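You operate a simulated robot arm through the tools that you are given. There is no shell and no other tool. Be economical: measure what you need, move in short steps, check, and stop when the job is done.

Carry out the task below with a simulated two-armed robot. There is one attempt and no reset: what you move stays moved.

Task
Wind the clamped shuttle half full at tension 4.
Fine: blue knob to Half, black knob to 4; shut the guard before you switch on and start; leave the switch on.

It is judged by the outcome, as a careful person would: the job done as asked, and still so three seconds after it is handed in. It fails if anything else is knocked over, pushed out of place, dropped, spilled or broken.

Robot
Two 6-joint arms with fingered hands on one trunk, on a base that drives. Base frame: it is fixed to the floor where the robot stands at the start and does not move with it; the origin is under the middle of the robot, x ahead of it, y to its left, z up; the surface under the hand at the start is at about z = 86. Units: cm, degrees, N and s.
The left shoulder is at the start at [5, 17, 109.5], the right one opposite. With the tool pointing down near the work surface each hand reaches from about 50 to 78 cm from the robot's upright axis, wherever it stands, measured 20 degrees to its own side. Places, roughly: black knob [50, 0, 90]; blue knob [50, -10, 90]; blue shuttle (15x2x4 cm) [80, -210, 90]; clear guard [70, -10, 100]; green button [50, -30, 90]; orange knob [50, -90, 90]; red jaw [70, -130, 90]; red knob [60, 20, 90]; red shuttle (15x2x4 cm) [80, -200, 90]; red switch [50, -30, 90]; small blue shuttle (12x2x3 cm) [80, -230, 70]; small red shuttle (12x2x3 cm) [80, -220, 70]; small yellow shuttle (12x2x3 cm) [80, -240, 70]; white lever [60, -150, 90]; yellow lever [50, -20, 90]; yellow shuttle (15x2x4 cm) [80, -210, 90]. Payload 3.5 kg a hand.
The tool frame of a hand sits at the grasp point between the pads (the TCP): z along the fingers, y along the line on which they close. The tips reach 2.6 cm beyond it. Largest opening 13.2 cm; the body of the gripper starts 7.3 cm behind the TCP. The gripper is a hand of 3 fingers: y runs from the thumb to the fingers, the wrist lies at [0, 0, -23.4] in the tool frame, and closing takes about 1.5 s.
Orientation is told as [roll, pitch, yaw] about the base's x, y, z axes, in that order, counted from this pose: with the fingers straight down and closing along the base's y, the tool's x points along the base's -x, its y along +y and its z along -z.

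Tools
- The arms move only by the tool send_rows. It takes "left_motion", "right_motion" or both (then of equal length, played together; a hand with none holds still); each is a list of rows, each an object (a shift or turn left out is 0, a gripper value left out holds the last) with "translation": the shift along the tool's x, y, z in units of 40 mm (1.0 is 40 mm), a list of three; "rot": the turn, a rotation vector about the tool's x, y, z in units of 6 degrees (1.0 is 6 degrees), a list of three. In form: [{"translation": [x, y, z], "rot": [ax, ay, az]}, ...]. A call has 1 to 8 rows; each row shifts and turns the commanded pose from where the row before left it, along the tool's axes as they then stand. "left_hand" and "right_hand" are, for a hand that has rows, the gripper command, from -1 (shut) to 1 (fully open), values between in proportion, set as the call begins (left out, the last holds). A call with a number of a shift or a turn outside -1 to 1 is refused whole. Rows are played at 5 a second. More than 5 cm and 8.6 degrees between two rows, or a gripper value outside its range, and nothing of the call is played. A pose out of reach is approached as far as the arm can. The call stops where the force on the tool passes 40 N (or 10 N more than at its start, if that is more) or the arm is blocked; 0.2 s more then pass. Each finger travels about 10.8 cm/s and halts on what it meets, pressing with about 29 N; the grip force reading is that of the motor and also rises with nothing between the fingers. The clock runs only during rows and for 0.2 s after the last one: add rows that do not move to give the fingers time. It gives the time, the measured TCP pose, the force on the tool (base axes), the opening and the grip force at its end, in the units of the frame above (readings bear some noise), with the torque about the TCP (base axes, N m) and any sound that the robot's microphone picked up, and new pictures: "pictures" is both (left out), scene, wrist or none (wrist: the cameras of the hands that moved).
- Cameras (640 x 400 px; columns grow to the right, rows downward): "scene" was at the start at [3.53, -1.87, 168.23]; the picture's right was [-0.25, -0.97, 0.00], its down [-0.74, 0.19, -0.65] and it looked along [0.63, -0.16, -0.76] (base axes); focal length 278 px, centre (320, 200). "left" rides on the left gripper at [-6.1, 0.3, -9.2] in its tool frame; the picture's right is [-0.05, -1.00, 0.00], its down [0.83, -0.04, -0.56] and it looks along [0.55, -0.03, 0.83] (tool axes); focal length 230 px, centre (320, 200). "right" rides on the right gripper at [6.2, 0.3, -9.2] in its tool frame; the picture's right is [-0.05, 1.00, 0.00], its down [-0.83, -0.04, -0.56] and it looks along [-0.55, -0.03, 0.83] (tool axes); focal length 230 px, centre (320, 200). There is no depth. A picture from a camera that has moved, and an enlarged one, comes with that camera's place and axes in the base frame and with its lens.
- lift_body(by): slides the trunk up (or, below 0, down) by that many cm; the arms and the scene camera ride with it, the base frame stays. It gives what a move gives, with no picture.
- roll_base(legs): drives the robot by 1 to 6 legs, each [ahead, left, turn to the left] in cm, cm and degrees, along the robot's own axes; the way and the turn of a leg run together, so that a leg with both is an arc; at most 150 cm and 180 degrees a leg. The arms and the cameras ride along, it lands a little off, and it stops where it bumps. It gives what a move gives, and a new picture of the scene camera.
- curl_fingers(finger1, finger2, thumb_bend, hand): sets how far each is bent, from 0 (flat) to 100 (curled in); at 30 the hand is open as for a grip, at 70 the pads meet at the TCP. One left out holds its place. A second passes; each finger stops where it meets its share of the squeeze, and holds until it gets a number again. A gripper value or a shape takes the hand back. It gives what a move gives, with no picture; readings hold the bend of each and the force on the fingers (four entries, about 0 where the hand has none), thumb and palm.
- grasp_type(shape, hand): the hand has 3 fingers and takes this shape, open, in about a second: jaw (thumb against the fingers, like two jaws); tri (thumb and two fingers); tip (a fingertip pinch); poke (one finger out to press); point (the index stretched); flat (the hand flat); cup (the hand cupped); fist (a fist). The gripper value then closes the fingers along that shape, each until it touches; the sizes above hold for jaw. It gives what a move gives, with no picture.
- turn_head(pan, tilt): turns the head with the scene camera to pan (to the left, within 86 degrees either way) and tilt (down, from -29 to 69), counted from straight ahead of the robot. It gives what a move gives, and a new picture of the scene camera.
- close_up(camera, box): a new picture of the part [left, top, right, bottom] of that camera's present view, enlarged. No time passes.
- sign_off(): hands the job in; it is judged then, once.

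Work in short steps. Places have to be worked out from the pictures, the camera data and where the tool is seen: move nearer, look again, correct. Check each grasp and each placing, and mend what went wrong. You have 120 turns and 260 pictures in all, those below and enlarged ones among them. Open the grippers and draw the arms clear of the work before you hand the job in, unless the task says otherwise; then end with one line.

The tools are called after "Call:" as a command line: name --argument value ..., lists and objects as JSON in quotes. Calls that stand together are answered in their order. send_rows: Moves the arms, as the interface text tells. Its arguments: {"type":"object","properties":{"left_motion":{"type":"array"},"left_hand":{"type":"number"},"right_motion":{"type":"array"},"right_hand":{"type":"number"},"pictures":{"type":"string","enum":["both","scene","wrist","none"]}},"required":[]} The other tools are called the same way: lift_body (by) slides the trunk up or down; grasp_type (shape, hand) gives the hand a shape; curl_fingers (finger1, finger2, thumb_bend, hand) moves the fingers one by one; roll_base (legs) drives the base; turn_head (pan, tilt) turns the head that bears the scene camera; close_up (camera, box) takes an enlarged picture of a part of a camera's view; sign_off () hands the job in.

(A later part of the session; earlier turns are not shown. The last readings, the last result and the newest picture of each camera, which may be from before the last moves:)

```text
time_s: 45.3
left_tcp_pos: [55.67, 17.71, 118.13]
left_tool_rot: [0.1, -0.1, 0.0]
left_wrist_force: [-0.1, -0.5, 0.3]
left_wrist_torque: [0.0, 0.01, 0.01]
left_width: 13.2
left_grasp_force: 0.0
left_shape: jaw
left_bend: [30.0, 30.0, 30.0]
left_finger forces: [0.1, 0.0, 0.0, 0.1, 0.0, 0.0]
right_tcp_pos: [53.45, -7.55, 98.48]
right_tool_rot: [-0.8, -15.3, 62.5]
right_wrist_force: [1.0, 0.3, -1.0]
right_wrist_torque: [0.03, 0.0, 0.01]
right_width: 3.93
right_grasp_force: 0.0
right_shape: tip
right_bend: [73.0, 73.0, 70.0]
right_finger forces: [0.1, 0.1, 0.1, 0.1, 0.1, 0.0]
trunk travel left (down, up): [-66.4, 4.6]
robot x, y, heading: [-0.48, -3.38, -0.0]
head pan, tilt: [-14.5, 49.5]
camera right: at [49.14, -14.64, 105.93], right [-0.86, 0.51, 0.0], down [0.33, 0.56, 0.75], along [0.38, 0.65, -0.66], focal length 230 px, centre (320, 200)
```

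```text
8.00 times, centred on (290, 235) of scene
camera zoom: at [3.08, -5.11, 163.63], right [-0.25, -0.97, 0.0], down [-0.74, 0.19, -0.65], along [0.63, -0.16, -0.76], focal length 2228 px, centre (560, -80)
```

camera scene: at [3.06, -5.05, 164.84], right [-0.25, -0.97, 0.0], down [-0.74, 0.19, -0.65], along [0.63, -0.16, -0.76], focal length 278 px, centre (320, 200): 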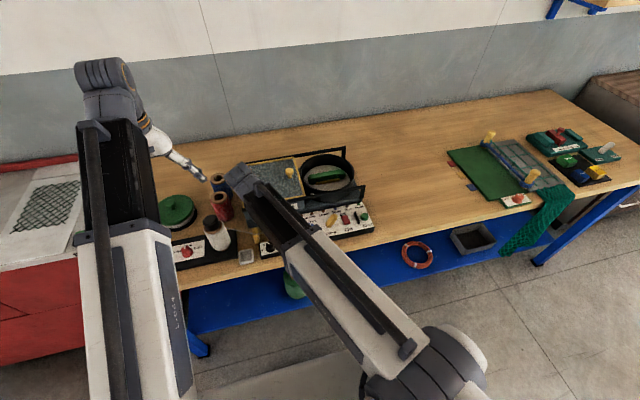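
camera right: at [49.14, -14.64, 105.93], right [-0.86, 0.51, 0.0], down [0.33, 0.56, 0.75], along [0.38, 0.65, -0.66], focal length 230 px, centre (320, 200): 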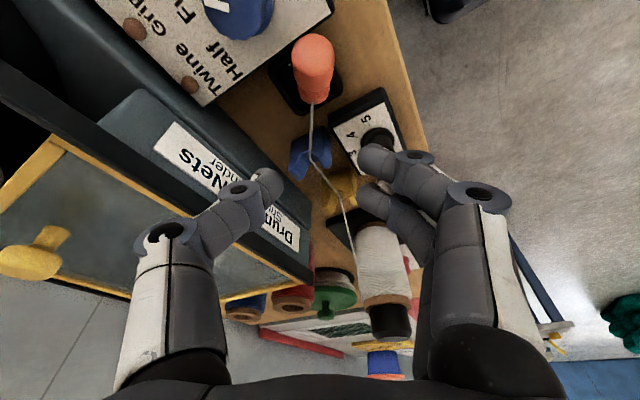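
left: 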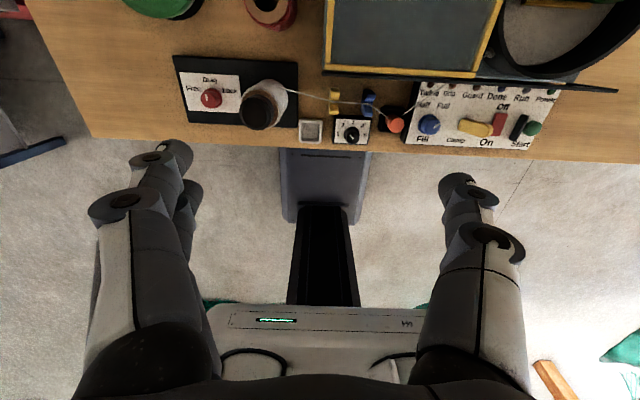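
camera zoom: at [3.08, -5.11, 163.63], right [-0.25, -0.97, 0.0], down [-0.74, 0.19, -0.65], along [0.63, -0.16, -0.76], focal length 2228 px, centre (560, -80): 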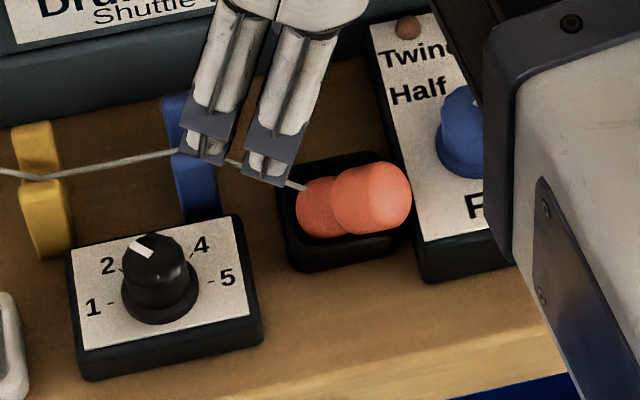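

Same resting place as before (neck about [52.8, -9.5, 89]). I repeat the descent with the narrow opening, then close.

Call:
send_rows --right_motion '[{"translation": [0.6, -0.08, 0.05]}, {"translation": [0.15, 0, 0.5]}, {"translation": [0.15, 0, 0.5]}, {"translation": [0.13, 0, 0.35]}, {"translation": [0.07, 0, 0.2]}]' --right_hand -0.35 --pictures "wrist"

Call:
close_up --camera "left" --box '[410, 70, 510, 150]'

```text
time_s: 46.5
left_tcp_pos: [55.65, 17.71, 118.06]
left_tool_rot: [0.1, -0.1, -0.1]
left_wrist_force: [0.5, -0.5, -0.4]
left_wrist_torque: [0.04, -0.02, -0.03]
left_width: 13.21
left_grasp_force: 0.0
left_shape: jaw
left_bend: [30.0, 30.0, 30.0]
left_finger forces: [0.0, 0.1, 0.0, 0.1, 0.0, 0.1]
right_tcp_pos: [52.45, -10.07, 91.34]
right_tool_rot: [-0.8, -15.2, 62.5]
right_wrist_force: [0.1, 0.9, -0.1]
right_wrist_torque: [-0.02, -0.04, 0.02]
right_width: 4.23
right_grasp_force: 0.0
right_shape: tip
right_bend: [73.0, 73.0, 70.0]
right_finger forces: [0.0, 0.0, 0.1, 0.0, 1.0, 0.0]
trunk travel left (down, up): [-66.4, 4.6]
robot x, y, heading: [-0.58, -3.18, 0.0]
head pan, tilt: [-14.5, 49.5]
camera right: at [48.18, -17.1, 98.66], right [-0.86, 0.51, 0.0], down [0.33, 0.57, 0.75], along [0.38, 0.65, -0.66], focal length 230 px, centre (320, 200)
```

right: 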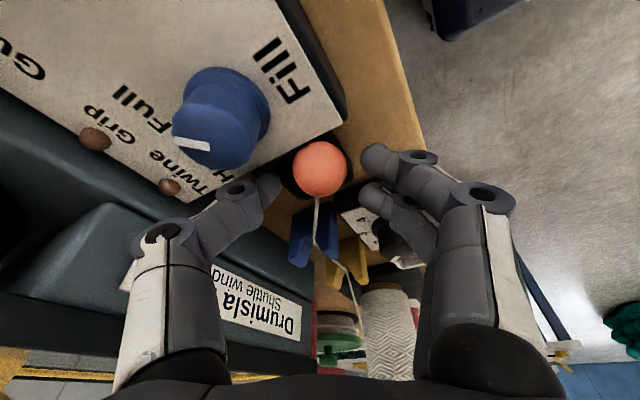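

```text
5.00 times, centred on (460, 110) of left
camera zoom: at [61.62, 18.07, 127.38], right [0.05, -1.0, 0.0], down [-0.83, -0.04, 0.55], along [-0.55, -0.03, -0.83], focal length 1150 px, centre (-380, 650)
```

zoom: 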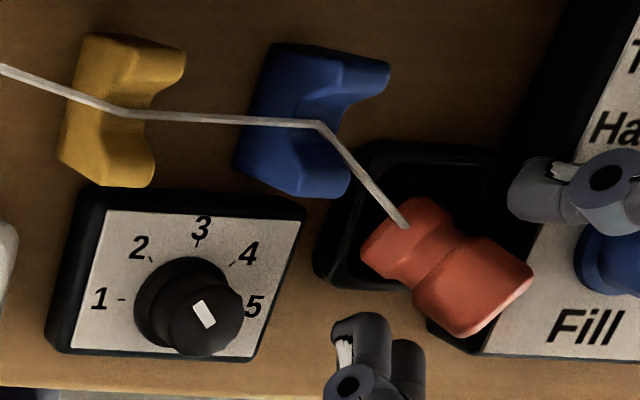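

Positioned as before and free of contact. I close, then lift 2.5 cm and rotate 42°.

Call:
send_rows --right_motion '[{}, {}, {}, {}, {}, {}]' --right_hand -1 --pictures "none"

Call:
send_rows --right_motion '[{"translation": [-0.18, 0, -0.75]}, {"rot": [0, 1, 0]}, {"translation": [-0.15, 0, 0], "rot": [0, 1, 0]}, {"translation": [-0.15, 0, 0], "rot": [0, 1, 0]}, {"translation": [-0.15, 0, 0], "rot": [0, 1, 0]}, {"rot": [0, 1, 0]}, {"rot": [0, 1, 0]}, {"rot": [0, 1, 0]}]' --pictures "none"

Call:
send_rows --right_motion '[{"rot": [0, 1, 0]}]' --pictures "none"

Call:
close_up --camera "right" --box '[220, 100, 420, 240]'

```text
time_s: 47.9
left_tcp_pos: [55.59, 17.76, 118.02]
left_tool_rot: [0.1, -0.1, 0.0]
left_wrist_force: [-0.3, 0.7, 0.0]
left_wrist_torque: [-0.04, 0.0, -0.01]
left_width: 13.19
left_grasp_force: 0.0
left_shape: jaw
left_bend: [30.0, 30.0, 30.0]
left_finger forces: [0.0, 0.0, 0.0, 0.0, 0.1, 0.0]
right_tcp_pos: [52.47, -9.94, 91.17]
right_tool_rot: [-0.7, -15.2, 62.5]
right_wrist_force: [0.4, 0.2, 0.8]
right_wrist_torque: [-0.01, 0.02, 0.03]
right_width: 1.83
right_grasp_force: 28.6
right_shape: tip
right_bend: [70.0, 70.0, 70.0]
right_finger forces: [14.0, 11.0, 0.1, 0.1, 25.1, 0.1]
trunk travel left (down, up): [-66.4, 4.6]
robot x, y, heading: [-0.29, -3.52, 0.0]
head pan, tilt: [-14.5, 49.5]
```

```text
time_s: 49.7
left_tcp_pos: [55.66, 17.72, 118.0]
left_tool_rot: [0.2, -0.1, -0.1]
left_wrist_force: [0.4, 0.0, 0.1]
left_wrist_torque: [0.0, -0.01, 0.01]
left_width: 13.18
left_grasp_force: 0.1
left_shape: jaw
left_bend: [30.0, 30.0, 30.0]
left_finger forces: [0.0, 0.0, 0.0, 0.0, 0.0, 0.0]
right_tcp_pos: [53.24, -8.35, 94.55]
right_tool_rot: [-0.9, 27.0, 62.0]
right_wrist_force: [0.1, -0.5, 0.5]
right_wrist_torque: [0.02, -0.02, 0.0]
right_width: 1.81
right_grasp_force: 29.1
right_shape: tip
right_bend: [69.0, 70.0, 70.0]
right_finger forces: [14.4, 11.3, 0.1, 0.0, 25.1, 0.0]
trunk travel left (down, up): [-66.4, 4.6]
robot x, y, heading: [-0.18, -3.27, 0.0]
head pan, tilt: [-14.5, 49.5]
```

```text
time_s: 50.1
left_tcp_pos: [55.7, 17.8, 117.94]
left_tool_rot: [0.1, 0.0, -0.1]
left_wrist_force: [0.7, -0.2, -0.4]
left_wrist_torque: [-0.02, -0.01, 0.02]
left_width: 13.18
left_grasp_force: 0.0
left_shape: jaw
left_bend: [30.0, 30.0, 30.0]
left_finger forces: [0.0, 0.0, 0.0, 0.1, 0.0, 0.0]
right_tcp_pos: [53.2, -8.42, 94.44]
right_tool_rot: [-0.9, 32.9, 61.8]
right_wrist_force: [-0.1, -0.5, -0.6]
right_wrist_torque: [-0.01, -0.01, 0.0]
right_width: 1.78
right_grasp_force: 29.3
right_shape: tip
right_bend: [69.0, 70.0, 70.0]
right_finger forces: [14.5, 11.0, 0.0, 0.0, 25.0, 0.0]
trunk travel left (down, up): [-66.4, 4.6]
robot x, y, heading: [-0.63, -3.15, -0.2]
head pan, tilt: [-14.5, 49.5]
```

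```text
2.86 times, centred on (320, 170) of right
camera zoom: at [52.8, -8.26, 105.65], right [-0.86, 0.5, -0.04], down [0.5, 0.86, 0.02], along [0.04, -0.01, -1.0], focal length 657 px, centre (320, 286)
```

zoom: 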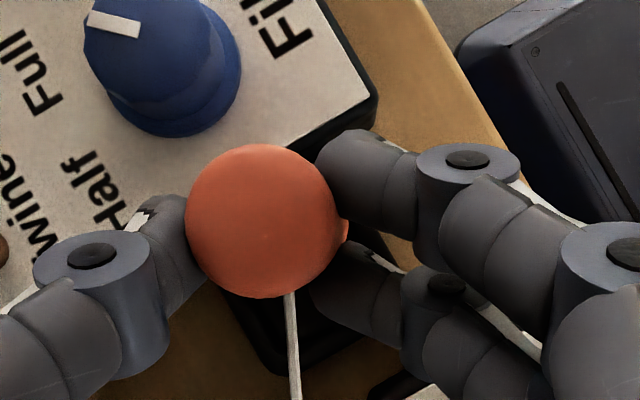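

The peg is close to vertical now. I lower 1.8 cm to just above the rim to compare foot and pocket more directly.

Call:
lift_body --by -1.8

Call:
close_up --camera "right" --box '[220, 100, 420, 240]'

Call:
close_up --camera "left" --box '[410, 70, 510, 150]'

Call:
close_up --camera "scene" --box '[240, 200, 320, 260]'

```text
time_s: 50.8
left_tcp_pos: [55.64, 17.75, 116.23]
left_tool_rot: [0.1, 0.0, 0.1]
left_wrist_force: [0.1, 0.4, 0.4]
left_wrist_torque: [-0.03, 0.03, -0.02]
left_width: 13.18
left_grasp_force: 0.2
left_shape: jaw
left_bend: [30.0, 30.0, 30.0]
left_finger forces: [0.0, 0.1, 0.0, 0.1, 0.0, 0.0]
right_tcp_pos: [53.15, -8.39, 92.55]
right_tool_rot: [-0.9, 32.8, 61.8]
right_wrist_force: [0.5, 0.8, -0.9]
right_wrist_torque: [0.0, 0.06, -0.01]
right_width: 1.79
right_grasp_force: 29.0
right_shape: tip
right_bend: [69.0, 70.0, 70.0]
right_finger forces: [14.5, 11.1, 0.0, 0.0, 25.0, 0.0]
trunk travel left (down, up): [-64.6, 6.4]
robot x, y, heading: [-0.52, -3.49, -0.2]
head pan, tilt: [-14.5, 49.5]
```

```text
2.86 times, centred on (320, 170) of right
camera zoom: at [52.75, -8.27, 103.84], right [-0.86, 0.5, -0.04], down [0.5, 0.86, 0.02], along [0.04, -0.01, -1.0], focal length 657 px, centre (320, 286)
```

zoom: 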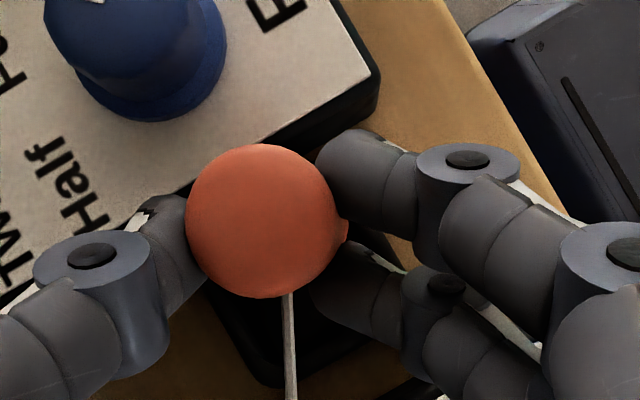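

```text
5.00 times, centred on (460, 110) of left
camera zoom: at [61.62, 18.06, 125.57], right [0.05, -1.0, 0.0], down [-0.83, -0.04, 0.55], along [-0.55, -0.03, -0.83], focal length 1150 px, centre (-380, 650)
```

zoom: 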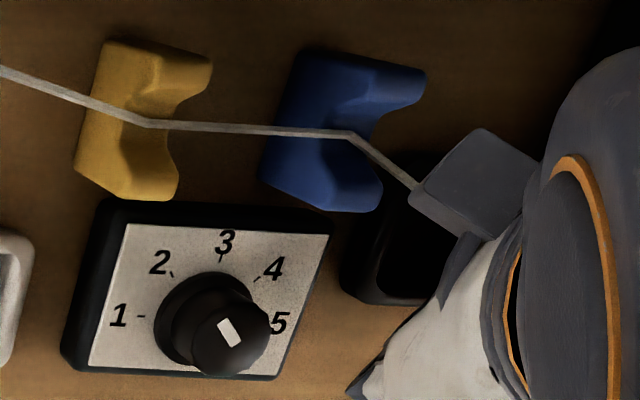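

```text
6.67 times, centred on (280, 230) of scene
camera zoom: at [3.06, -5.1, 161.83], right [-0.25, -0.97, 0.0], down [-0.74, 0.19, -0.65], along [0.63, -0.16, -0.76], focal length 1857 px, centre (587, 0)
```

zoom: 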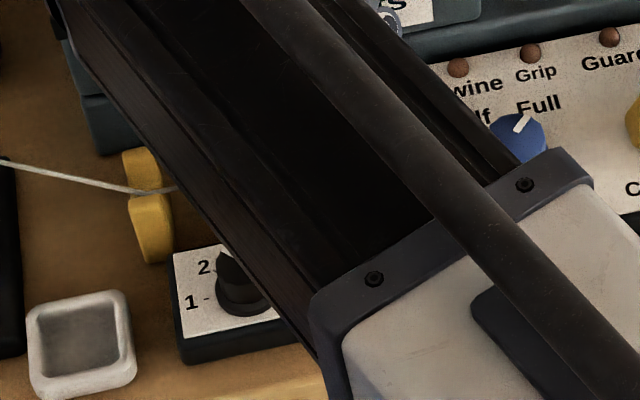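

The pocket is about 1 cm further in +y than the foot. I shift the base by (+0.15, +1.0).

Call:
roll_base --legs '[[0.15, 1.0, 0]]'

Call:
close_up --camera "right" --box '[220, 100, 420, 240]'

```text
time_s: 51.5
left_tcp_pos: [55.74, 18.84, 116.21]
left_tool_rot: [0.0, -0.1, 0.0]
left_wrist_force: [0.3, -0.1, 0.4]
left_wrist_torque: [-0.04, 0.01, -0.01]
left_width: 13.2
left_grasp_force: 0.1
left_shape: jaw
left_bend: [30.0, 30.0, 30.0]
left_finger forces: [0.1, 0.0, 0.0, 0.1, 0.0, 0.1]
right_tcp_pos: [53.42, -7.38, 92.63]
right_tool_rot: [-0.9, 32.8, 61.8]
right_wrist_force: [0.0, -0.2, -0.7]
right_wrist_torque: [0.0, 0.03, -0.02]
right_width: 1.8
right_grasp_force: 28.3
right_shape: tip
right_bend: [69.0, 70.0, 70.0]
right_finger forces: [14.5, 11.3, 0.1, 0.0, 25.0, 0.0]
trunk travel left (down, up): [-64.6, 6.4]
robot x, y, heading: [-0.33, -2.27, -0.0]
head pan, tilt: [-14.5, 49.5]
camera scene: at [3.25, -4.02, 161.83], right [-0.25, -0.97, 0.0], down [-0.74, 0.19, -0.65], along [0.63, -0.16, -0.76], focal length 278 px, centre (320, 200)
```

scene: 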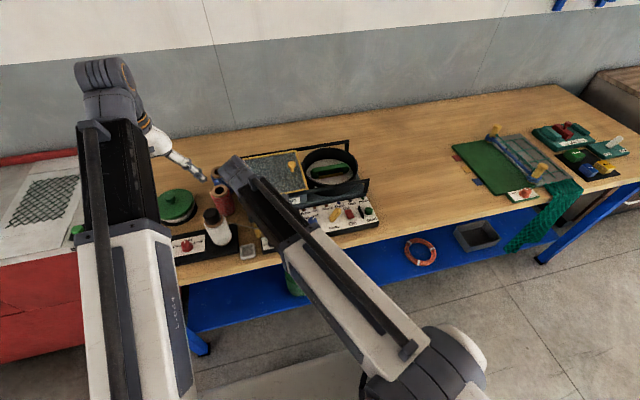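

```text
2.86 times, centred on (320, 170) of right
camera zoom: at [52.93, -7.21, 103.84], right [-0.86, 0.5, -0.04], down [0.5, 0.86, 0.02], along [0.04, -0.01, -1.0], focal length 657 px, centre (320, 286)
```

zoom: 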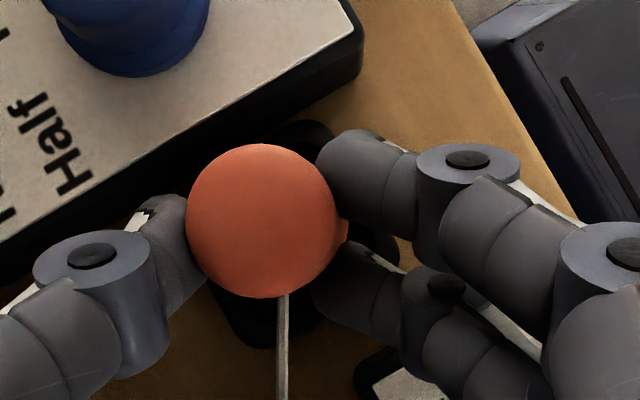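

The pocket's centre in this view is (286, 234) and the foot projects to about (293, 235): centred. I lower until contact.

Call:
lift_body --by -0.8

Call:
lift_body --by -0.3

```text
time_s: 52.1
left_tcp_pos: [55.83, 18.61, 115.39]
left_tool_rot: [0.1, -0.1, 0.0]
left_wrist_force: [-0.5, 0.5, 0.6]
left_wrist_torque: [0.0, 0.01, 0.03]
left_width: 13.18
left_grasp_force: 0.1
left_shape: jaw
left_bend: [30.0, 30.0, 30.0]
left_finger forces: [0.1, 0.1, 0.0, 0.2, 0.0, 0.0]
right_tcp_pos: [53.42, -7.35, 91.92]
right_tool_rot: [-0.9, 32.8, 61.9]
right_wrist_force: [-0.2, -0.4, -0.2]
right_wrist_torque: [0.02, 0.0, 0.02]
right_width: 1.78
right_grasp_force: 28.8
right_shape: tip
right_bend: [69.0, 70.0, 70.0]
right_finger forces: [14.5, 11.1, 0.0, 0.0, 25.0, 0.0]
trunk travel left (down, up): [-63.8, 7.2]
robot x, y, heading: [-0.3, -2.37, -0.0]
head pan, tilt: [-14.5, 49.5]
```

```text
time_s: 52.6
left_tcp_pos: [55.72, 18.72, 115.17]
left_tool_rot: [0.1, -0.1, 0.0]
left_wrist_force: [0.4, 0.0, 0.3]
left_wrist_torque: [0.02, 0.01, -0.01]
left_width: 13.18
left_grasp_force: 0.1
left_shape: jaw
left_bend: [30.0, 30.0, 30.0]
left_finger forces: [0.1, 0.0, 0.1, 0.0, 0.0, 0.0]
right_tcp_pos: [53.3, -7.32, 91.6]
right_tool_rot: [-1.0, 32.8, 61.8]
right_wrist_force: [0.6, 0.3, -0.8]
right_wrist_torque: [0.02, 0.01, 0.02]
right_width: 1.78
right_grasp_force: 29.5
right_shape: tip
right_bend: [69.0, 70.0, 70.0]
right_finger forces: [14.5, 11.1, 0.1, 0.0, 25.1, 0.1]
trunk travel left (down, up): [-63.5, 7.5]
robot x, y, heading: [-0.43, -2.3, 0.2]
head pan, tilt: [-14.5, 49.5]
```

Still free at the height where it touched before, which is a good sign. I lower in 0.25 cm steps.

Call:
lift_body --by -0.25

Call:
lift_body --by -0.25

```text
time_s: 53.1
left_tcp_pos: [55.77, 18.73, 114.95]
left_tool_rot: [0.0, -0.1, 0.0]
left_wrist_force: [0.4, 1.2, 0.5]
left_wrist_torque: [-0.02, 0.0, -0.01]
left_width: 13.19
left_grasp_force: 0.0
left_shape: jaw
left_bend: [30.0, 30.0, 30.0]
left_finger forces: [0.0, 0.0, 0.1, 0.0, 0.1, 0.1]
right_tcp_pos: [53.35, -7.32, 91.24]
right_tool_rot: [-0.9, 32.8, 61.9]
right_wrist_force: [-0.1, 0.7, -0.4]
right_wrist_torque: [0.0, -0.03, -0.01]
right_width: 1.81
right_grasp_force: 28.5
right_shape: tip
right_bend: [69.0, 70.0, 70.0]
right_finger forces: [14.6, 11.1, 0.0, 0.0, 24.9, 0.0]
trunk travel left (down, up): [-63.2, 7.8]
robot x, y, heading: [-0.45, -2.49, 0.1]
head pan, tilt: [-14.5, 49.5]
```

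```text
time_s: 53.6
left_tcp_pos: [55.78, 18.81, 114.8]
left_tool_rot: [0.1, -0.1, 0.0]
left_wrist_force: [0.3, 0.2, -0.4]
left_wrist_torque: [0.01, 0.0, 0.01]
left_width: 13.21
left_grasp_force: 0.1
left_shape: jaw
left_bend: [30.0, 30.0, 30.0]
left_finger forces: [0.1, 0.0, 0.0, 0.1, 0.1, 0.0]
right_tcp_pos: [53.47, -7.3, 91.07]
right_tool_rot: [-0.8, 32.7, 61.8]
right_wrist_force: [0.7, 0.6, -0.2]
right_wrist_torque: [0.0, 0.0, -0.04]
right_width: 1.8
right_grasp_force: 29.2
right_shape: tip
right_bend: [69.0, 70.0, 70.0]
right_finger forces: [14.5, 11.2, 0.1, 0.0, 25.1, 0.0]
trunk travel left (down, up): [-63.0, 8.0]
robot x, y, heading: [-0.55, -2.22, -0.0]
head pan, tilt: [-14.5, 49.5]
```

Call:
lift_body --by -0.25

Call:
close_up --camera "right" --box '[220, 100, 420, 240]'

```text
time_s: 54.2
left_tcp_pos: [55.7, 18.69, 114.5]
left_tool_rot: [0.1, -0.1, 0.0]
left_wrist_force: [0.2, 0.1, -0.6]
left_wrist_torque: [0.01, 0.01, 0.0]
left_width: 13.19
left_grasp_force: 0.0
left_shape: jaw
left_bend: [30.0, 30.0, 30.0]
left_finger forces: [0.0, 0.1, 0.1, 0.0, 0.1, 0.0]
right_tcp_pos: [53.49, -7.43, 90.92]
right_tool_rot: [-1.0, 32.8, 61.8]
right_wrist_force: [-2.3, -0.2, 12.8]
right_wrist_torque: [-0.16, -0.06, -0.05]
right_width: 1.83
right_grasp_force: 28.7
right_shape: tip
right_bend: [69.0, 70.0, 71.0]
right_finger forces: [16.3, 12.9, 0.0, 0.0, 26.4, 0.0]
trunk travel left (down, up): [-62.8, 8.2]
robot x, y, heading: [-0.02, -2.05, 0.2]
head pan, tilt: [-14.5, 49.5]
```

```text
2.86 times, centred on (320, 170) of right
camera zoom: at [52.85, -7.29, 102.12], right [-0.86, 0.5, -0.04], down [0.5, 0.86, 0.02], along [0.05, -0.01, -1.0], focal length 657 px, centre (320, 286)
```

zoom: 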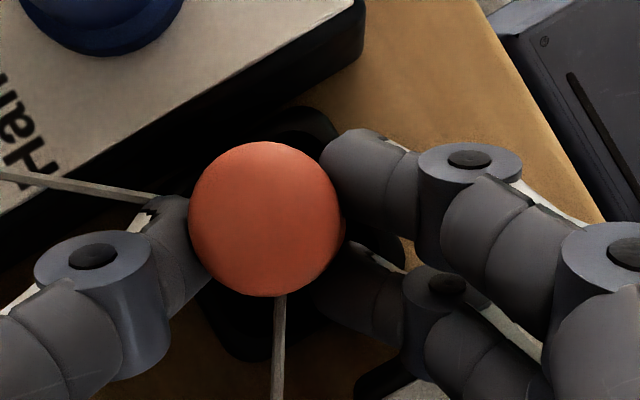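

The twine from the peg to the drum has reappeared, so the peg is seated. I open just slightly and check that it stays upright.

Call:
send_rows --right_motion '[{}, {}, {}]' --right_hand -0.62 --pictures "none"

Call:
close_up --camera "right" --box '[180, 80, 460, 260]'

```text
time_s: 55.0
left_tcp_pos: [55.74, 18.7, 114.44]
left_tool_rot: [0.1, 0.0, 0.0]
left_wrist_force: [-0.1, -0.6, 0.2]
left_wrist_torque: [0.04, 0.04, -0.02]
left_width: 13.18
left_grasp_force: 0.1
left_shape: jaw
left_bend: [30.0, 30.0, 30.0]
left_finger forces: [0.0, 0.0, 0.0, 0.1, 0.0, 0.0]
right_tcp_pos: [53.52, -7.34, 90.72]
right_tool_rot: [-0.8, 32.8, 61.8]
right_wrist_force: [1.6, 0.2, 0.1]
right_wrist_torque: [-0.01, -0.02, -0.02]
right_width: 2.52
right_grasp_force: 0.1
right_shape: tip
right_bend: [73.0, 73.0, 70.0]
right_finger forces: [0.1, 0.9, 0.0, 0.0, 0.5, 0.0]
trunk travel left (down, up): [-62.8, 8.2]
robot x, y, heading: [-0.57, -2.19, 0.0]
head pan, tilt: [-14.5, 49.5]
```

```text
2.22 times, centred on (320, 170) of right
camera zoom: at [52.91, -7.27, 101.95], right [-0.86, 0.5, -0.04], down [0.5, 0.86, 0.02], along [0.04, -0.01, -1.0], focal length 511 px, centre (320, 267)
```

zoom: 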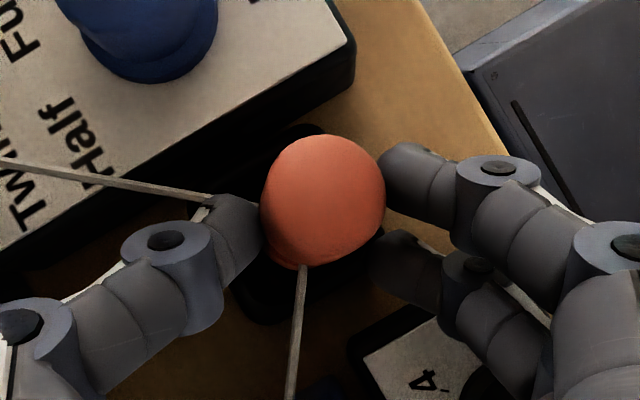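

It stands. I open a little more and look once more.

Call:
send_rows --right_motion '[{}, {}, {}]' --right_hand -0.5 --pictures "none"

Call:
close_up --camera "right" --box '[180, 80, 460, 260]'

```text
time_s: 55.8
left_tcp_pos: [55.61, 18.77, 114.46]
left_tool_rot: [0.1, -0.1, 0.0]
left_wrist_force: [-0.1, -0.4, -0.4]
left_wrist_torque: [0.0, 0.0, 0.03]
left_width: 13.18
left_grasp_force: 0.0
left_shape: jaw
left_bend: [30.0, 30.0, 30.0]
left_finger forces: [0.1, 0.0, 0.1, 0.0, 0.0, 0.0]
right_tcp_pos: [53.42, -7.33, 90.78]
right_tool_rot: [-0.9, 32.8, 61.9]
right_wrist_force: [-0.9, 0.2, -0.1]
right_wrist_torque: [-0.01, 0.02, 0.01]
right_width: 3.25
right_grasp_force: 0.0
right_shape: tip
right_bend: [73.0, 73.0, 70.0]
right_finger forces: [0.1, 0.0, 0.1, 0.0, 0.1, 0.1]
trunk travel left (down, up): [-62.8, 8.2]
robot x, y, heading: [-0.38, -2.54, -0.0]
head pan, tilt: [-14.5, 49.5]
```

```text
2.22 times, centred on (320, 170) of right
camera zoom: at [52.91, -7.29, 101.99], right [-0.86, 0.5, -0.04], down [0.5, 0.86, 0.02], along [0.04, -0.01, -1.0], focal length 511 px, centre (320, 267)
```

zoom: 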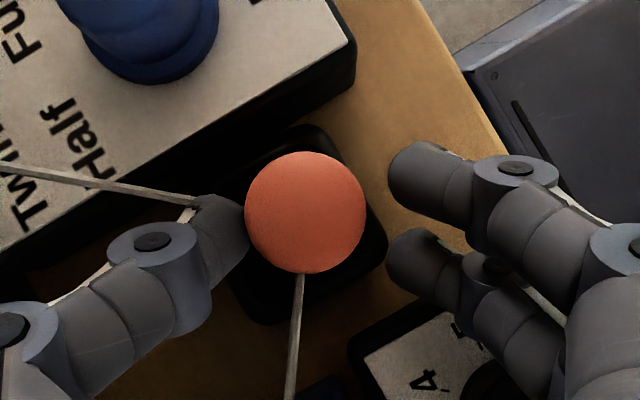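

The peg stands upright on its own. I move the thumb 0.3 cm away from it and rise vertically with the trunk.

Call:
send_rows --right_motion '[{"translation": [0, -0.08, 0]}]' --pictures "none"

Call:
lift_body --by 8.0

Call:
close_up --camera "right" --box '[180, 80, 460, 260]'

Call:
close_up --camera "left" --box '[400, 50, 560, 150]'

```text
time_s: 56.2
left_tcp_pos: [55.58, 18.59, 114.46]
left_tool_rot: [0.0, -0.1, 0.0]
left_wrist_force: [-0.2, 0.5, 0.1]
left_wrist_torque: [0.0, 0.01, -0.04]
left_width: 13.19
left_grasp_force: 0.0
left_shape: jaw
left_bend: [30.0, 30.0, 30.0]
left_finger forces: [0.0, 0.0, 0.1, 0.0, 0.0, 0.0]
right_tcp_pos: [53.71, -7.52, 90.83]
right_tool_rot: [-0.8, 32.8, 61.8]
right_wrist_force: [0.3, -0.4, -0.2]
right_wrist_torque: [0.01, 0.02, 0.01]
right_width: 3.27
right_grasp_force: 0.0
right_shape: tip
right_bend: [73.0, 73.0, 70.0]
right_finger forces: [0.0, 0.0, 0.0, 0.1, 0.0, 0.1]
trunk travel left (down, up): [-62.8, 8.2]
robot x, y, heading: [-0.33, -2.56, -0.1]
head pan, tilt: [-14.5, 49.5]
```

```text
time_s: 57.3
left_tcp_pos: [55.77, 18.67, 122.43]
left_tool_rot: [0.1, -0.1, -0.1]
left_wrist_force: [-0.7, 0.3, -0.3]
left_wrist_torque: [-0.02, 0.01, 0.05]
left_width: 13.19
left_grasp_force: 0.0
left_shape: jaw
left_bend: [30.0, 30.0, 30.0]
left_finger forces: [0.0, 0.0, 0.0, 0.0, 0.1, 0.1]
right_tcp_pos: [53.61, -7.5, 98.85]
right_tool_rot: [-0.9, 32.8, 61.7]
right_wrist_force: [0.4, -0.4, 0.2]
right_wrist_torque: [0.0, 0.0, -0.02]
right_width: 3.27
right_grasp_force: 0.1
right_shape: tip
right_bend: [73.0, 73.0, 70.0]
right_finger forces: [0.1, 0.0, 0.1, 0.1, 0.0, 0.0]
trunk travel left (down, up): [-70.8, 0.2]
robot x, y, heading: [-0.51, -2.31, 0.1]
head pan, tilt: [-14.5, 49.5]
```

```text
2.22 times, centred on (320, 170) of right
camera zoom: at [53.18, -7.41, 109.99], right [-0.86, 0.5, -0.04], down [0.5, 0.86, 0.02], along [0.04, -0.01, -1.0], focal length 511 px, centre (320, 267)
```

zoom: 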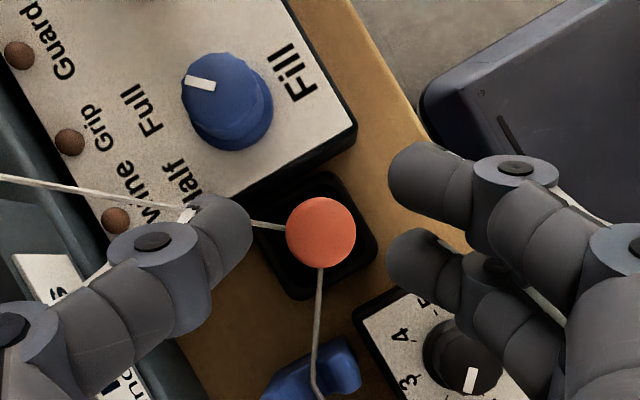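

```text
4.00 times, centred on (480, 100) of left
camera zoom: at [61.79, 19.05, 131.71], right [0.05, -1.0, 0.0], down [-0.83, -0.04, 0.55], along [-0.55, -0.03, -0.83], focal length 920 px, centre (-320, 600)
```

zoom: 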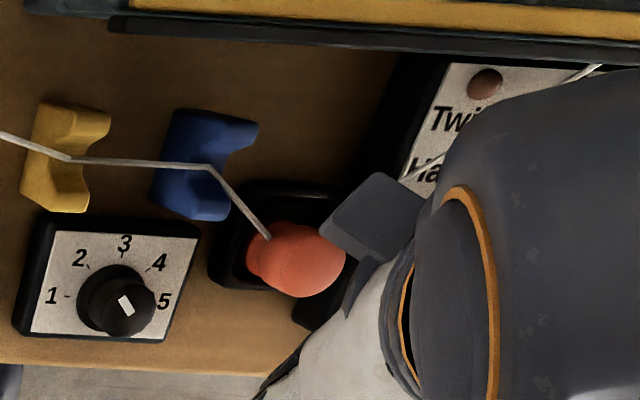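

The peg is upright in its pocket and the twine runs to the drum again. The overhead view also shows the blue pointer 30° to the right (Full), with Half about 30° to the left, so it needs a 60° turn in short strokes at safe yaw. I level the tool and move over the knob.

Call:
send_rows --right_motion '[{"translation": [0.3, 0, -0.6]}, {"rot": [0, -0.92, 0]}, {"rot": [0, -0.92, 0]}, {"rot": [0, -0.92, 0]}, {"rot": [0, -0.92, 0]}, {"rot": [0, -0.92, 0]}, {"rot": [0, -0.92, 0]}]' --pictures "none"

Call:
send_rows --right_motion '[{"translation": [0.8, -0.46, 0]}, {"translation": [0.78, -0.46, 0]}, {"rot": [0, 0, 0.95]}, {"rot": [0, 0, 0.95]}, {"rot": [0, 0, 0.95]}, {}]' --right_hand -0.35 --pictures "wrist"

```text
time_s: 58.9
left_tcp_pos: [55.81, 18.68, 122.35]
left_tool_rot: [0.2, -0.2, 0.0]
left_wrist_force: [0.6, 0.0, -0.1]
left_wrist_torque: [0.0, -0.04, -0.04]
left_width: 13.18
left_grasp_force: 0.0
left_shape: jaw
left_bend: [30.0, 30.0, 30.0]
left_finger forces: [0.0, 0.0, 0.0, 0.1, 0.0, 0.0]
right_tcp_pos: [53.7, -7.25, 101.41]
right_tool_rot: [-0.8, -0.5, 62.3]
right_wrist_force: [0.0, -0.2, 0.7]
right_wrist_torque: [-0.01, 0.0, 0.0]
right_width: 3.27
right_grasp_force: 0.0
right_shape: tip
right_bend: [73.0, 73.0, 70.0]
right_finger forces: [0.1, 0.0, 0.0, 0.0, 0.1, 0.1]
trunk travel left (down, up): [-70.8, 0.2]
robot x, y, heading: [-0.05, -2.35, -0.1]
head pan, tilt: [-14.5, 49.5]
```

```text
time_s: 60.3
left_tcp_pos: [55.7, 18.7, 122.39]
left_tool_rot: [0.1, 0.0, 0.0]
left_wrist_force: [0.0, -0.5, -0.4]
left_wrist_torque: [0.02, 0.0, 0.0]
left_width: 13.18
left_grasp_force: 0.1
left_shape: jaw
left_bend: [30.0, 30.0, 30.0]
left_finger forces: [0.0, 0.1, 0.1, 0.0, 0.1, 0.0]
right_tcp_pos: [54.1, -14.72, 101.54]
right_tool_rot: [-0.7, -0.5, 45.1]
right_wrist_force: [-0.2, -0.9, 0.8]
right_wrist_torque: [0.01, -0.03, 0.01]
right_width: 4.22
right_grasp_force: 0.0
right_shape: tip
right_bend: [73.0, 73.0, 70.0]
right_finger forces: [0.1, 0.0, 0.1, 0.0, 0.0, 0.0]
trunk travel left (down, up): [-70.8, 0.2]
robot x, y, heading: [-0.46, -2.1, -0.2]
head pan, tilt: [-14.5, 49.5]
camera right: at [49.35, -18.75, 110.81], right [-0.67, 0.74, -0.01], down [0.61, 0.56, 0.56], along [0.42, 0.37, -0.83], focal length 230 px, centre (320, 200)
```

right: 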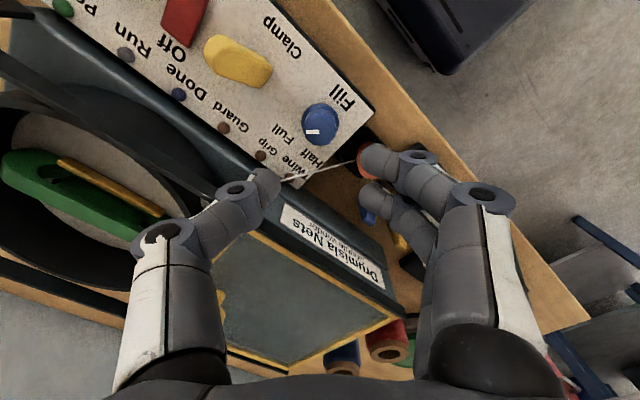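

The knob is roughly under the hand. I lower to z≈95.5 and check alignment closely.

Call:
send_rows --right_motion '[{"translation": [0, 0, 0.75]}, {"translation": [0, 0, 0.75]}, {}]' --pictures "none"

Call:
close_up --camera "right" --box '[200, 50, 440, 230]'

```text
time_s: 61.1
left_tcp_pos: [55.75, 18.69, 122.49]
left_tool_rot: [0.0, 0.0, 0.0]
left_wrist_force: [-0.3, -0.1, 0.4]
left_wrist_torque: [0.01, -0.01, -0.01]
left_width: 13.19
left_grasp_force: 0.2
left_shape: jaw
left_bend: [30.0, 30.0, 30.0]
left_finger forces: [0.0, 0.0, 0.0, 0.0, 0.0, 0.0]
right_tcp_pos: [54.05, -14.86, 95.53]
right_tool_rot: [-0.6, -0.5, 45.3]
right_wrist_force: [1.4, 0.4, -0.1]
right_wrist_torque: [-0.02, 0.03, -0.05]
right_width: 4.24
right_grasp_force: 0.0
right_shape: tip
right_bend: [73.0, 73.0, 70.0]
right_finger forces: [0.0, 0.0, 0.0, 0.1, 0.0, 0.0]
trunk travel left (down, up): [-70.8, 0.2]
robot x, y, heading: [-0.28, -2.6, 0.0]
head pan, tilt: [-14.5, 49.5]
```

```text
2.22 times, centred on (320, 140) of right
camera zoom: at [49.38, -18.92, 104.71], right [-0.67, 0.74, -0.01], down [0.61, 0.56, 0.56], along [0.42, 0.37, -0.83], focal length 511 px, centre (320, 333)
```

zoom: 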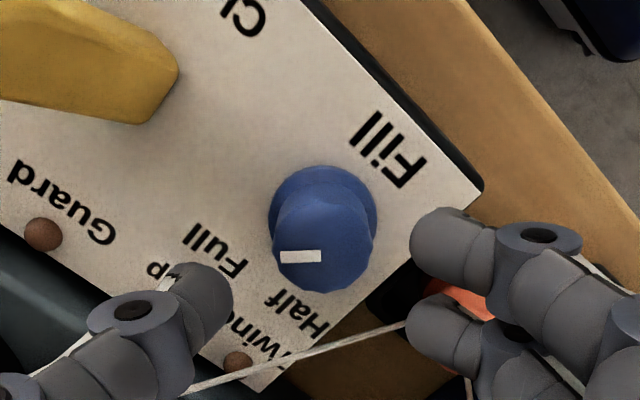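

The knob is at about [53.85, -15.0]. I correct 0.25 cm, go down to z≈91.8 and close.

Call:
send_rows --right_motion '[{"translation": [0.06, 0.01, 0.4]}, {"translation": [0, 0, 0.35]}, {"translation": [0, 0, 0.18]}]' --pictures "none"

Call:
send_rows --right_motion '[{}, {}, {}, {}, {}, {}]' --right_hand -1 --pictures "wrist"

```text
time_s: 61.9
left_tcp_pos: [55.77, 18.7, 122.37]
left_tool_rot: [0.0, -0.1, 0.0]
left_wrist_force: [-0.6, 0.9, 0.6]
left_wrist_torque: [0.01, -0.01, 0.02]
left_width: 13.2
left_grasp_force: 0.0
left_shape: jaw
left_bend: [30.0, 30.0, 30.0]
left_finger forces: [0.0, 0.0, 0.1, 0.0, 0.0, 0.0]
right_tcp_pos: [53.73, -14.81, 91.77]
right_tool_rot: [-0.7, -0.5, 45.1]
right_wrist_force: [-0.6, -0.4, 3.3]
right_wrist_torque: [0.02, 0.09, 0.0]
right_width: 4.25
right_grasp_force: 0.2
right_shape: tip
right_bend: [74.0, 74.0, 70.0]
right_finger forces: [2.6, 1.1, 0.0, 0.1, 0.0, 0.0]
trunk travel left (down, up): [-70.8, 0.2]
robot x, y, heading: [-0.19, -2.34, -0.1]
head pan, tilt: [-14.5, 49.5]
```

```text
time_s: 63.3
left_tcp_pos: [55.87, 18.54, 122.47]
left_tool_rot: [0.1, -0.1, 0.0]
left_wrist_force: [-0.4, -0.7, -1.0]
left_wrist_torque: [0.01, 0.01, -0.02]
left_width: 13.21
left_grasp_force: 0.1
left_shape: jaw
left_bend: [30.0, 30.0, 30.0]
left_finger forces: [0.0, 0.0, 0.1, 0.0, 0.0, 0.0]
right_tcp_pos: [54.04, -14.92, 91.66]
right_tool_rot: [-0.6, -0.5, 45.3]
right_wrist_force: [11.2, -14.3, 4.2]
right_wrist_torque: [-0.5, -0.44, 0.01]
right_width: 2.08
right_grasp_force: 29.1
right_shape: tip
right_bend: [74.0, 74.0, 70.0]
right_finger forces: [11.6, 12.5, 0.0, 0.0, 42.2, 0.1]
trunk travel left (down, up): [-70.8, 0.2]
robot x, y, heading: [0.01, -2.2, -0.0]
head pan, tilt: [-14.5, 49.5]
camera right: at [49.24, -19.12, 100.98], right [-0.67, 0.74, -0.01], down [0.61, 0.56, 0.56], along [0.42, 0.37, -0.83], focal length 230 px, centre (320, 200)
```

right: 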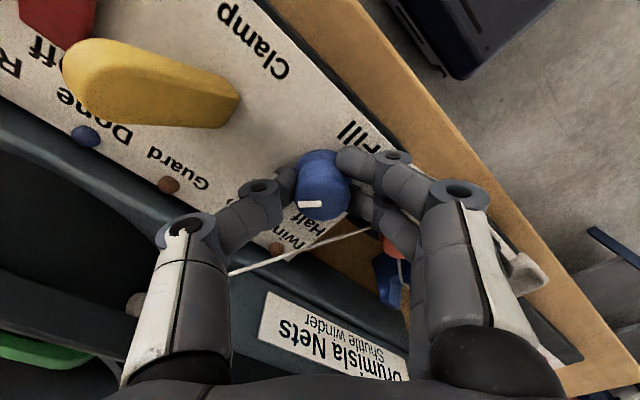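

The grip is good but a bit off-centre laterally, so I relieve it by 0.25 cm and turn 36° counter-clockwise (to yaw 81, within reach).

Call:
send_rows --right_motion '[{"translation": [0, -0.06, -0.02]}, {"rot": [0, 0, -1]}, {"rot": [0, 0, -1]}, {"rot": [0, 0, -1]}, {"rot": [0, 0, -1]}, {"rot": [0, 0, -1]}]' --pictures "wrist"

Call:
close_up --camera "right" --box '[240, 100, 420, 250]'

```text
time_s: 64.7
left_tcp_pos: [55.7, 18.55, 122.42]
left_tool_rot: [0.2, -0.1, 0.0]
left_wrist_force: [0.5, -0.5, -0.1]
left_wrist_torque: [-0.03, 0.01, -0.01]
left_width: 13.19
left_grasp_force: 0.0
left_shape: jaw
left_bend: [30.0, 30.0, 30.0]
left_finger forces: [0.0, 0.1, 0.0, 0.1, 0.0, 0.0]
right_tcp_pos: [54.18, -14.95, 91.81]
right_tool_rot: [-0.7, -0.2, 75.4]
right_wrist_force: [0.5, -14.3, -4.7]
right_wrist_torque: [-0.23, -0.02, 0.01]
right_width: 2.04
right_grasp_force: 29.2
right_shape: tip
right_bend: [74.0, 74.0, 70.0]
right_finger forces: [15.7, 13.3, 0.1, 0.0, 27.9, 0.1]
trunk travel left (down, up): [-70.8, 0.2]
robot x, y, heading: [-0.22, -2.26, 0.2]
head pan, tilt: [-14.5, 49.5]
camera right: at [52.18, -20.81, 101.05], right [-0.95, 0.3, -0.01], down [0.25, 0.79, 0.56], along [0.18, 0.53, -0.83], focal length 230 px, centre (320, 200)
```

right: 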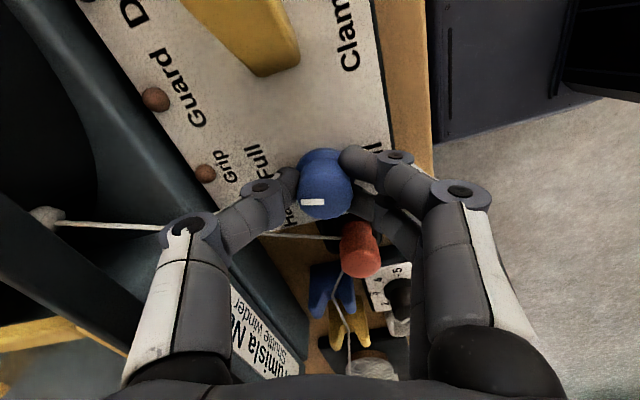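

```text
2.67 times, centred on (330, 175) of right
camera zoom: at [52.18, -20.81, 101.05], right [-0.95, 0.3, -0.01], down [0.25, 0.79, 0.56], along [0.18, 0.53, -0.83], focal length 614 px, centre (293, 267)
```

zoom: 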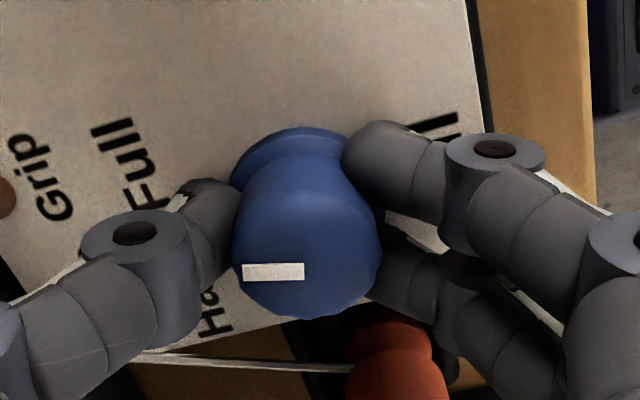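

The pointer follows the hand: now about 17° right of centre. I add one last 6° and open to see whether it holds.

Call:
send_rows --right_motion '[{"translation": [0.05, 0, 0], "rot": [0, 0, -1]}, {}]' --pictures "none"

Call:
send_rows --right_motion '[{}, {}, {}]' --right_hand -0.4 --pictures "none"

Call:
send_rows --right_motion '[{"translation": [0, 0, -0.5]}, {"translation": [0, 0, -0.5], "rot": [0, 0, 1]}, {"rot": [0, 0, 1]}, {"rot": [0, 0, 1]}, {"rot": [0, 0, 1]}, {"rot": [0, 0, 1]}, {"rot": [0, 0, 1]}, {"rot": [0, 0, 1]}]' --pictures "none"

Call:
close_up --camera "right" --box '[200, 50, 440, 230]'

```text
time_s: 65.3
left_tcp_pos: [55.87, 18.67, 122.41]
left_tool_rot: [0.2, 0.1, 0.1]
left_wrist_force: [-0.9, -0.2, -0.1]
left_wrist_torque: [-0.05, 0.0, 0.01]
left_width: 13.19
left_grasp_force: 0.0
left_shape: jaw
left_bend: [30.0, 30.0, 30.0]
left_finger forces: [0.1, 0.0, 0.1, 0.1, 0.0, 0.0]
right_tcp_pos: [54.12, -14.9, 91.81]
right_tool_rot: [-0.7, -0.1, 81.3]
right_wrist_force: [5.5, -4.5, -15.5]
right_wrist_torque: [-0.05, -0.23, -0.02]
right_width: 1.93
right_grasp_force: 29.1
right_shape: tip
right_bend: [73.0, 74.0, 70.0]
right_finger forces: [17.4, 16.5, 0.0, 0.1, 26.8, 0.0]
trunk travel left (down, up): [-70.8, 0.2]
robot x, y, heading: [0.03, -2.33, 0.0]
head pan, tilt: [-14.5, 49.5]
```

```text
time_s: 66.1
left_tcp_pos: [55.66, 18.75, 122.47]
left_tool_rot: [0.2, -0.1, 0.0]
left_wrist_force: [0.6, 0.4, -1.1]
left_wrist_torque: [0.01, -0.01, 0.0]
left_width: 13.19
left_grasp_force: 0.0
left_shape: jaw
left_bend: [30.0, 30.0, 30.0]
left_finger forces: [0.0, 0.0, 0.0, 0.0, 0.0, 0.0]
right_tcp_pos: [54.13, -15.02, 91.89]
right_tool_rot: [-0.8, -0.2, 81.2]
right_wrist_force: [0.0, -0.1, 0.3]
right_wrist_torque: [0.01, 0.0, -0.01]
right_width: 3.94
right_grasp_force: 0.0
right_shape: tip
right_bend: [74.0, 74.0, 70.0]
right_finger forces: [0.0, 0.0, 0.0, 0.0, 0.0, 0.1]
trunk travel left (down, up): [-70.8, 0.2]
robot x, y, heading: [-0.16, -2.19, 0.4]
head pan, tilt: [-14.5, 49.5]
```

```text
time_s: 67.9
left_tcp_pos: [55.63, 18.68, 122.4]
left_tool_rot: [0.1, -0.1, -0.1]
left_wrist_force: [0.1, -0.7, 0.3]
left_wrist_torque: [0.02, 0.04, -0.01]
left_width: 13.17
left_grasp_force: 0.1
left_shape: jaw
left_bend: [30.0, 30.0, 30.0]
left_finger forces: [0.0, 0.0, 0.1, 0.0, 0.1, 0.0]
right_tcp_pos: [54.0, -15.18, 95.84]
right_tool_rot: [-0.7, -0.6, 39.1]
right_wrist_force: [0.0, -1.3, 0.0]
right_wrist_torque: [0.0, -0.01, -0.02]
right_width: 3.93
right_grasp_force: 0.0
right_shape: tip
right_bend: [74.0, 74.0, 70.0]
right_finger forces: [0.0, 0.1, 0.1, 0.1, 0.0, 0.0]
trunk travel left (down, up): [-70.8, 0.2]
robot x, y, heading: [-0.52, -2.44, 0.1]
head pan, tilt: [-14.5, 49.5]
```

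```text
2.22 times, centred on (320, 140) of right
camera zoom: at [48.94, -18.69, 105.1], right [-0.59, 0.81, -0.01], down [0.66, 0.49, 0.56], along [0.46, 0.33, -0.83], focal length 511 px, centre (320, 333)
```

zoom: 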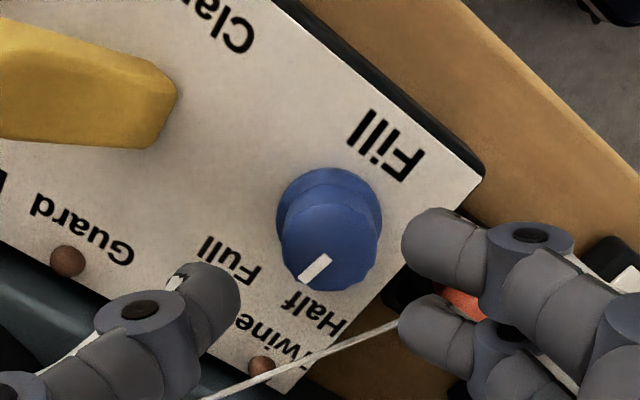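

The pointer holds near the middle now, so about 42° more is needed. I regrip at yaw 39 and turn to 81.

Call:
send_rows --right_motion '[{"translation": [-0.035, 0, 0.4]}, {"translation": [0, 0, 0.4]}, {"translation": [0, 0, 0.2]}]' --right_hand -0.35 --pictures "none"

Call:
send_rows --right_motion '[{}, {}, {}, {}, {}, {}]' --right_hand -1 --pictures "none"

Call:
send_rows --right_motion '[{"rot": [0, 0, -1]}, {"rot": [0, 0, -1]}, {"rot": [0, 0, -1]}, {"rot": [0, 0, -1]}, {"rot": [0, 0, -1]}, {"rot": [0, 0, -1]}, {"rot": [0, 0, -1]}]' --pictures "none"

Call:
close_up --camera "right" --box '[220, 70, 440, 250]'

```text
time_s: 68.7
left_tcp_pos: [55.76, 18.66, 122.52]
left_tool_rot: [0.1, -0.2, 0.0]
left_wrist_force: [-0.7, 0.3, 0.0]
left_wrist_torque: [0.01, 0.02, -0.04]
left_width: 13.18
left_grasp_force: 0.1
left_shape: jaw
left_bend: [30.0, 30.0, 30.0]
left_finger forces: [0.0, 0.0, 0.1, 0.1, 0.1, 0.0]
right_tcp_pos: [54.31, -14.89, 91.77]
right_tool_rot: [-0.5, -0.7, 39.1]
right_wrist_force: [0.5, 0.3, 0.6]
right_wrist_torque: [0.0, -0.01, 0.0]
right_width: 4.27
right_grasp_force: 0.1
right_shape: tip
right_bend: [74.0, 74.0, 70.0]
right_finger forces: [0.0, 0.0, 0.0, 0.0, 0.1, 0.0]
trunk travel left (down, up): [-70.8, 0.2]
robot x, y, heading: [-0.24, -2.27, 0.1]
head pan, tilt: [-14.5, 49.5]
```

```text
time_s: 70.1
left_tcp_pos: [55.74, 18.75, 122.47]
left_tool_rot: [0.1, -0.1, 0.0]
left_wrist_force: [-0.1, -0.1, 0.5]
left_wrist_torque: [-0.03, -0.01, 0.0]
left_width: 13.2
left_grasp_force: 0.0
left_shape: jaw
left_bend: [30.0, 30.0, 30.0]
left_finger forces: [0.1, 0.0, 0.1, 0.0, 0.0, 0.0]
right_tcp_pos: [54.27, -14.86, 91.7]
right_tool_rot: [-0.5, -0.6, 39.2]
right_wrist_force: [1.9, -0.5, -6.9]
right_wrist_torque: [0.0, -0.02, 0.0]
right_width: 1.78
right_grasp_force: 29.2
right_shape: tip
right_bend: [73.0, 72.0, 70.0]
right_finger forces: [13.7, 14.5, 0.0, 0.1, 25.1, 0.1]
trunk travel left (down, up): [-70.8, 0.2]
robot x, y, heading: [-0.3, -2.2, 0.1]
head pan, tilt: [-14.5, 49.5]
```

```text
time_s: 71.7
left_tcp_pos: [55.7, 18.93, 122.39]
left_tool_rot: [0.0, 0.0, 0.1]
left_wrist_force: [-0.2, 0.6, 0.3]
left_wrist_torque: [-0.02, -0.01, -0.01]
left_width: 13.18
left_grasp_force: 0.0
left_shape: jaw
left_bend: [30.0, 30.0, 30.0]
left_finger forces: [0.0, 0.0, 0.0, 0.0, 0.1, 0.0]
right_tcp_pos: [54.18, -14.65, 91.79]
right_tool_rot: [-0.8, -0.1, 81.4]
right_wrist_force: [-2.2, 21.3, -8.7]
right_wrist_torque: [0.43, 0.06, -0.06]
right_width: 1.72
right_grasp_force: 29.1
right_shape: tip
right_bend: [73.0, 71.0, 70.0]
right_finger forces: [13.9, 23.6, 0.0, 0.0, 25.5, 0.0]
trunk travel left (down, up): [-70.8, 0.2]
robot x, y, heading: [-0.08, -2.49, -0.2]
head pan, tilt: [-14.5, 49.5]
```

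```text
2.22 times, centred on (330, 160) of right
camera zoom: at [52.91, -20.67, 101.15], right [-0.98, 0.2, -0.01], down [0.16, 0.81, 0.56], along [0.12, 0.54, -0.83], focal length 511 px, centre (298, 289)
```

zoom: 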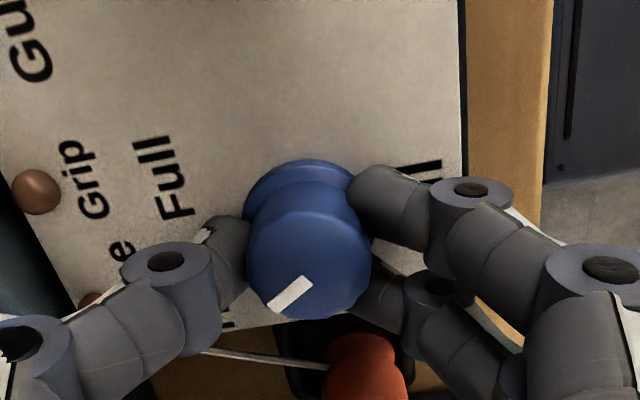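

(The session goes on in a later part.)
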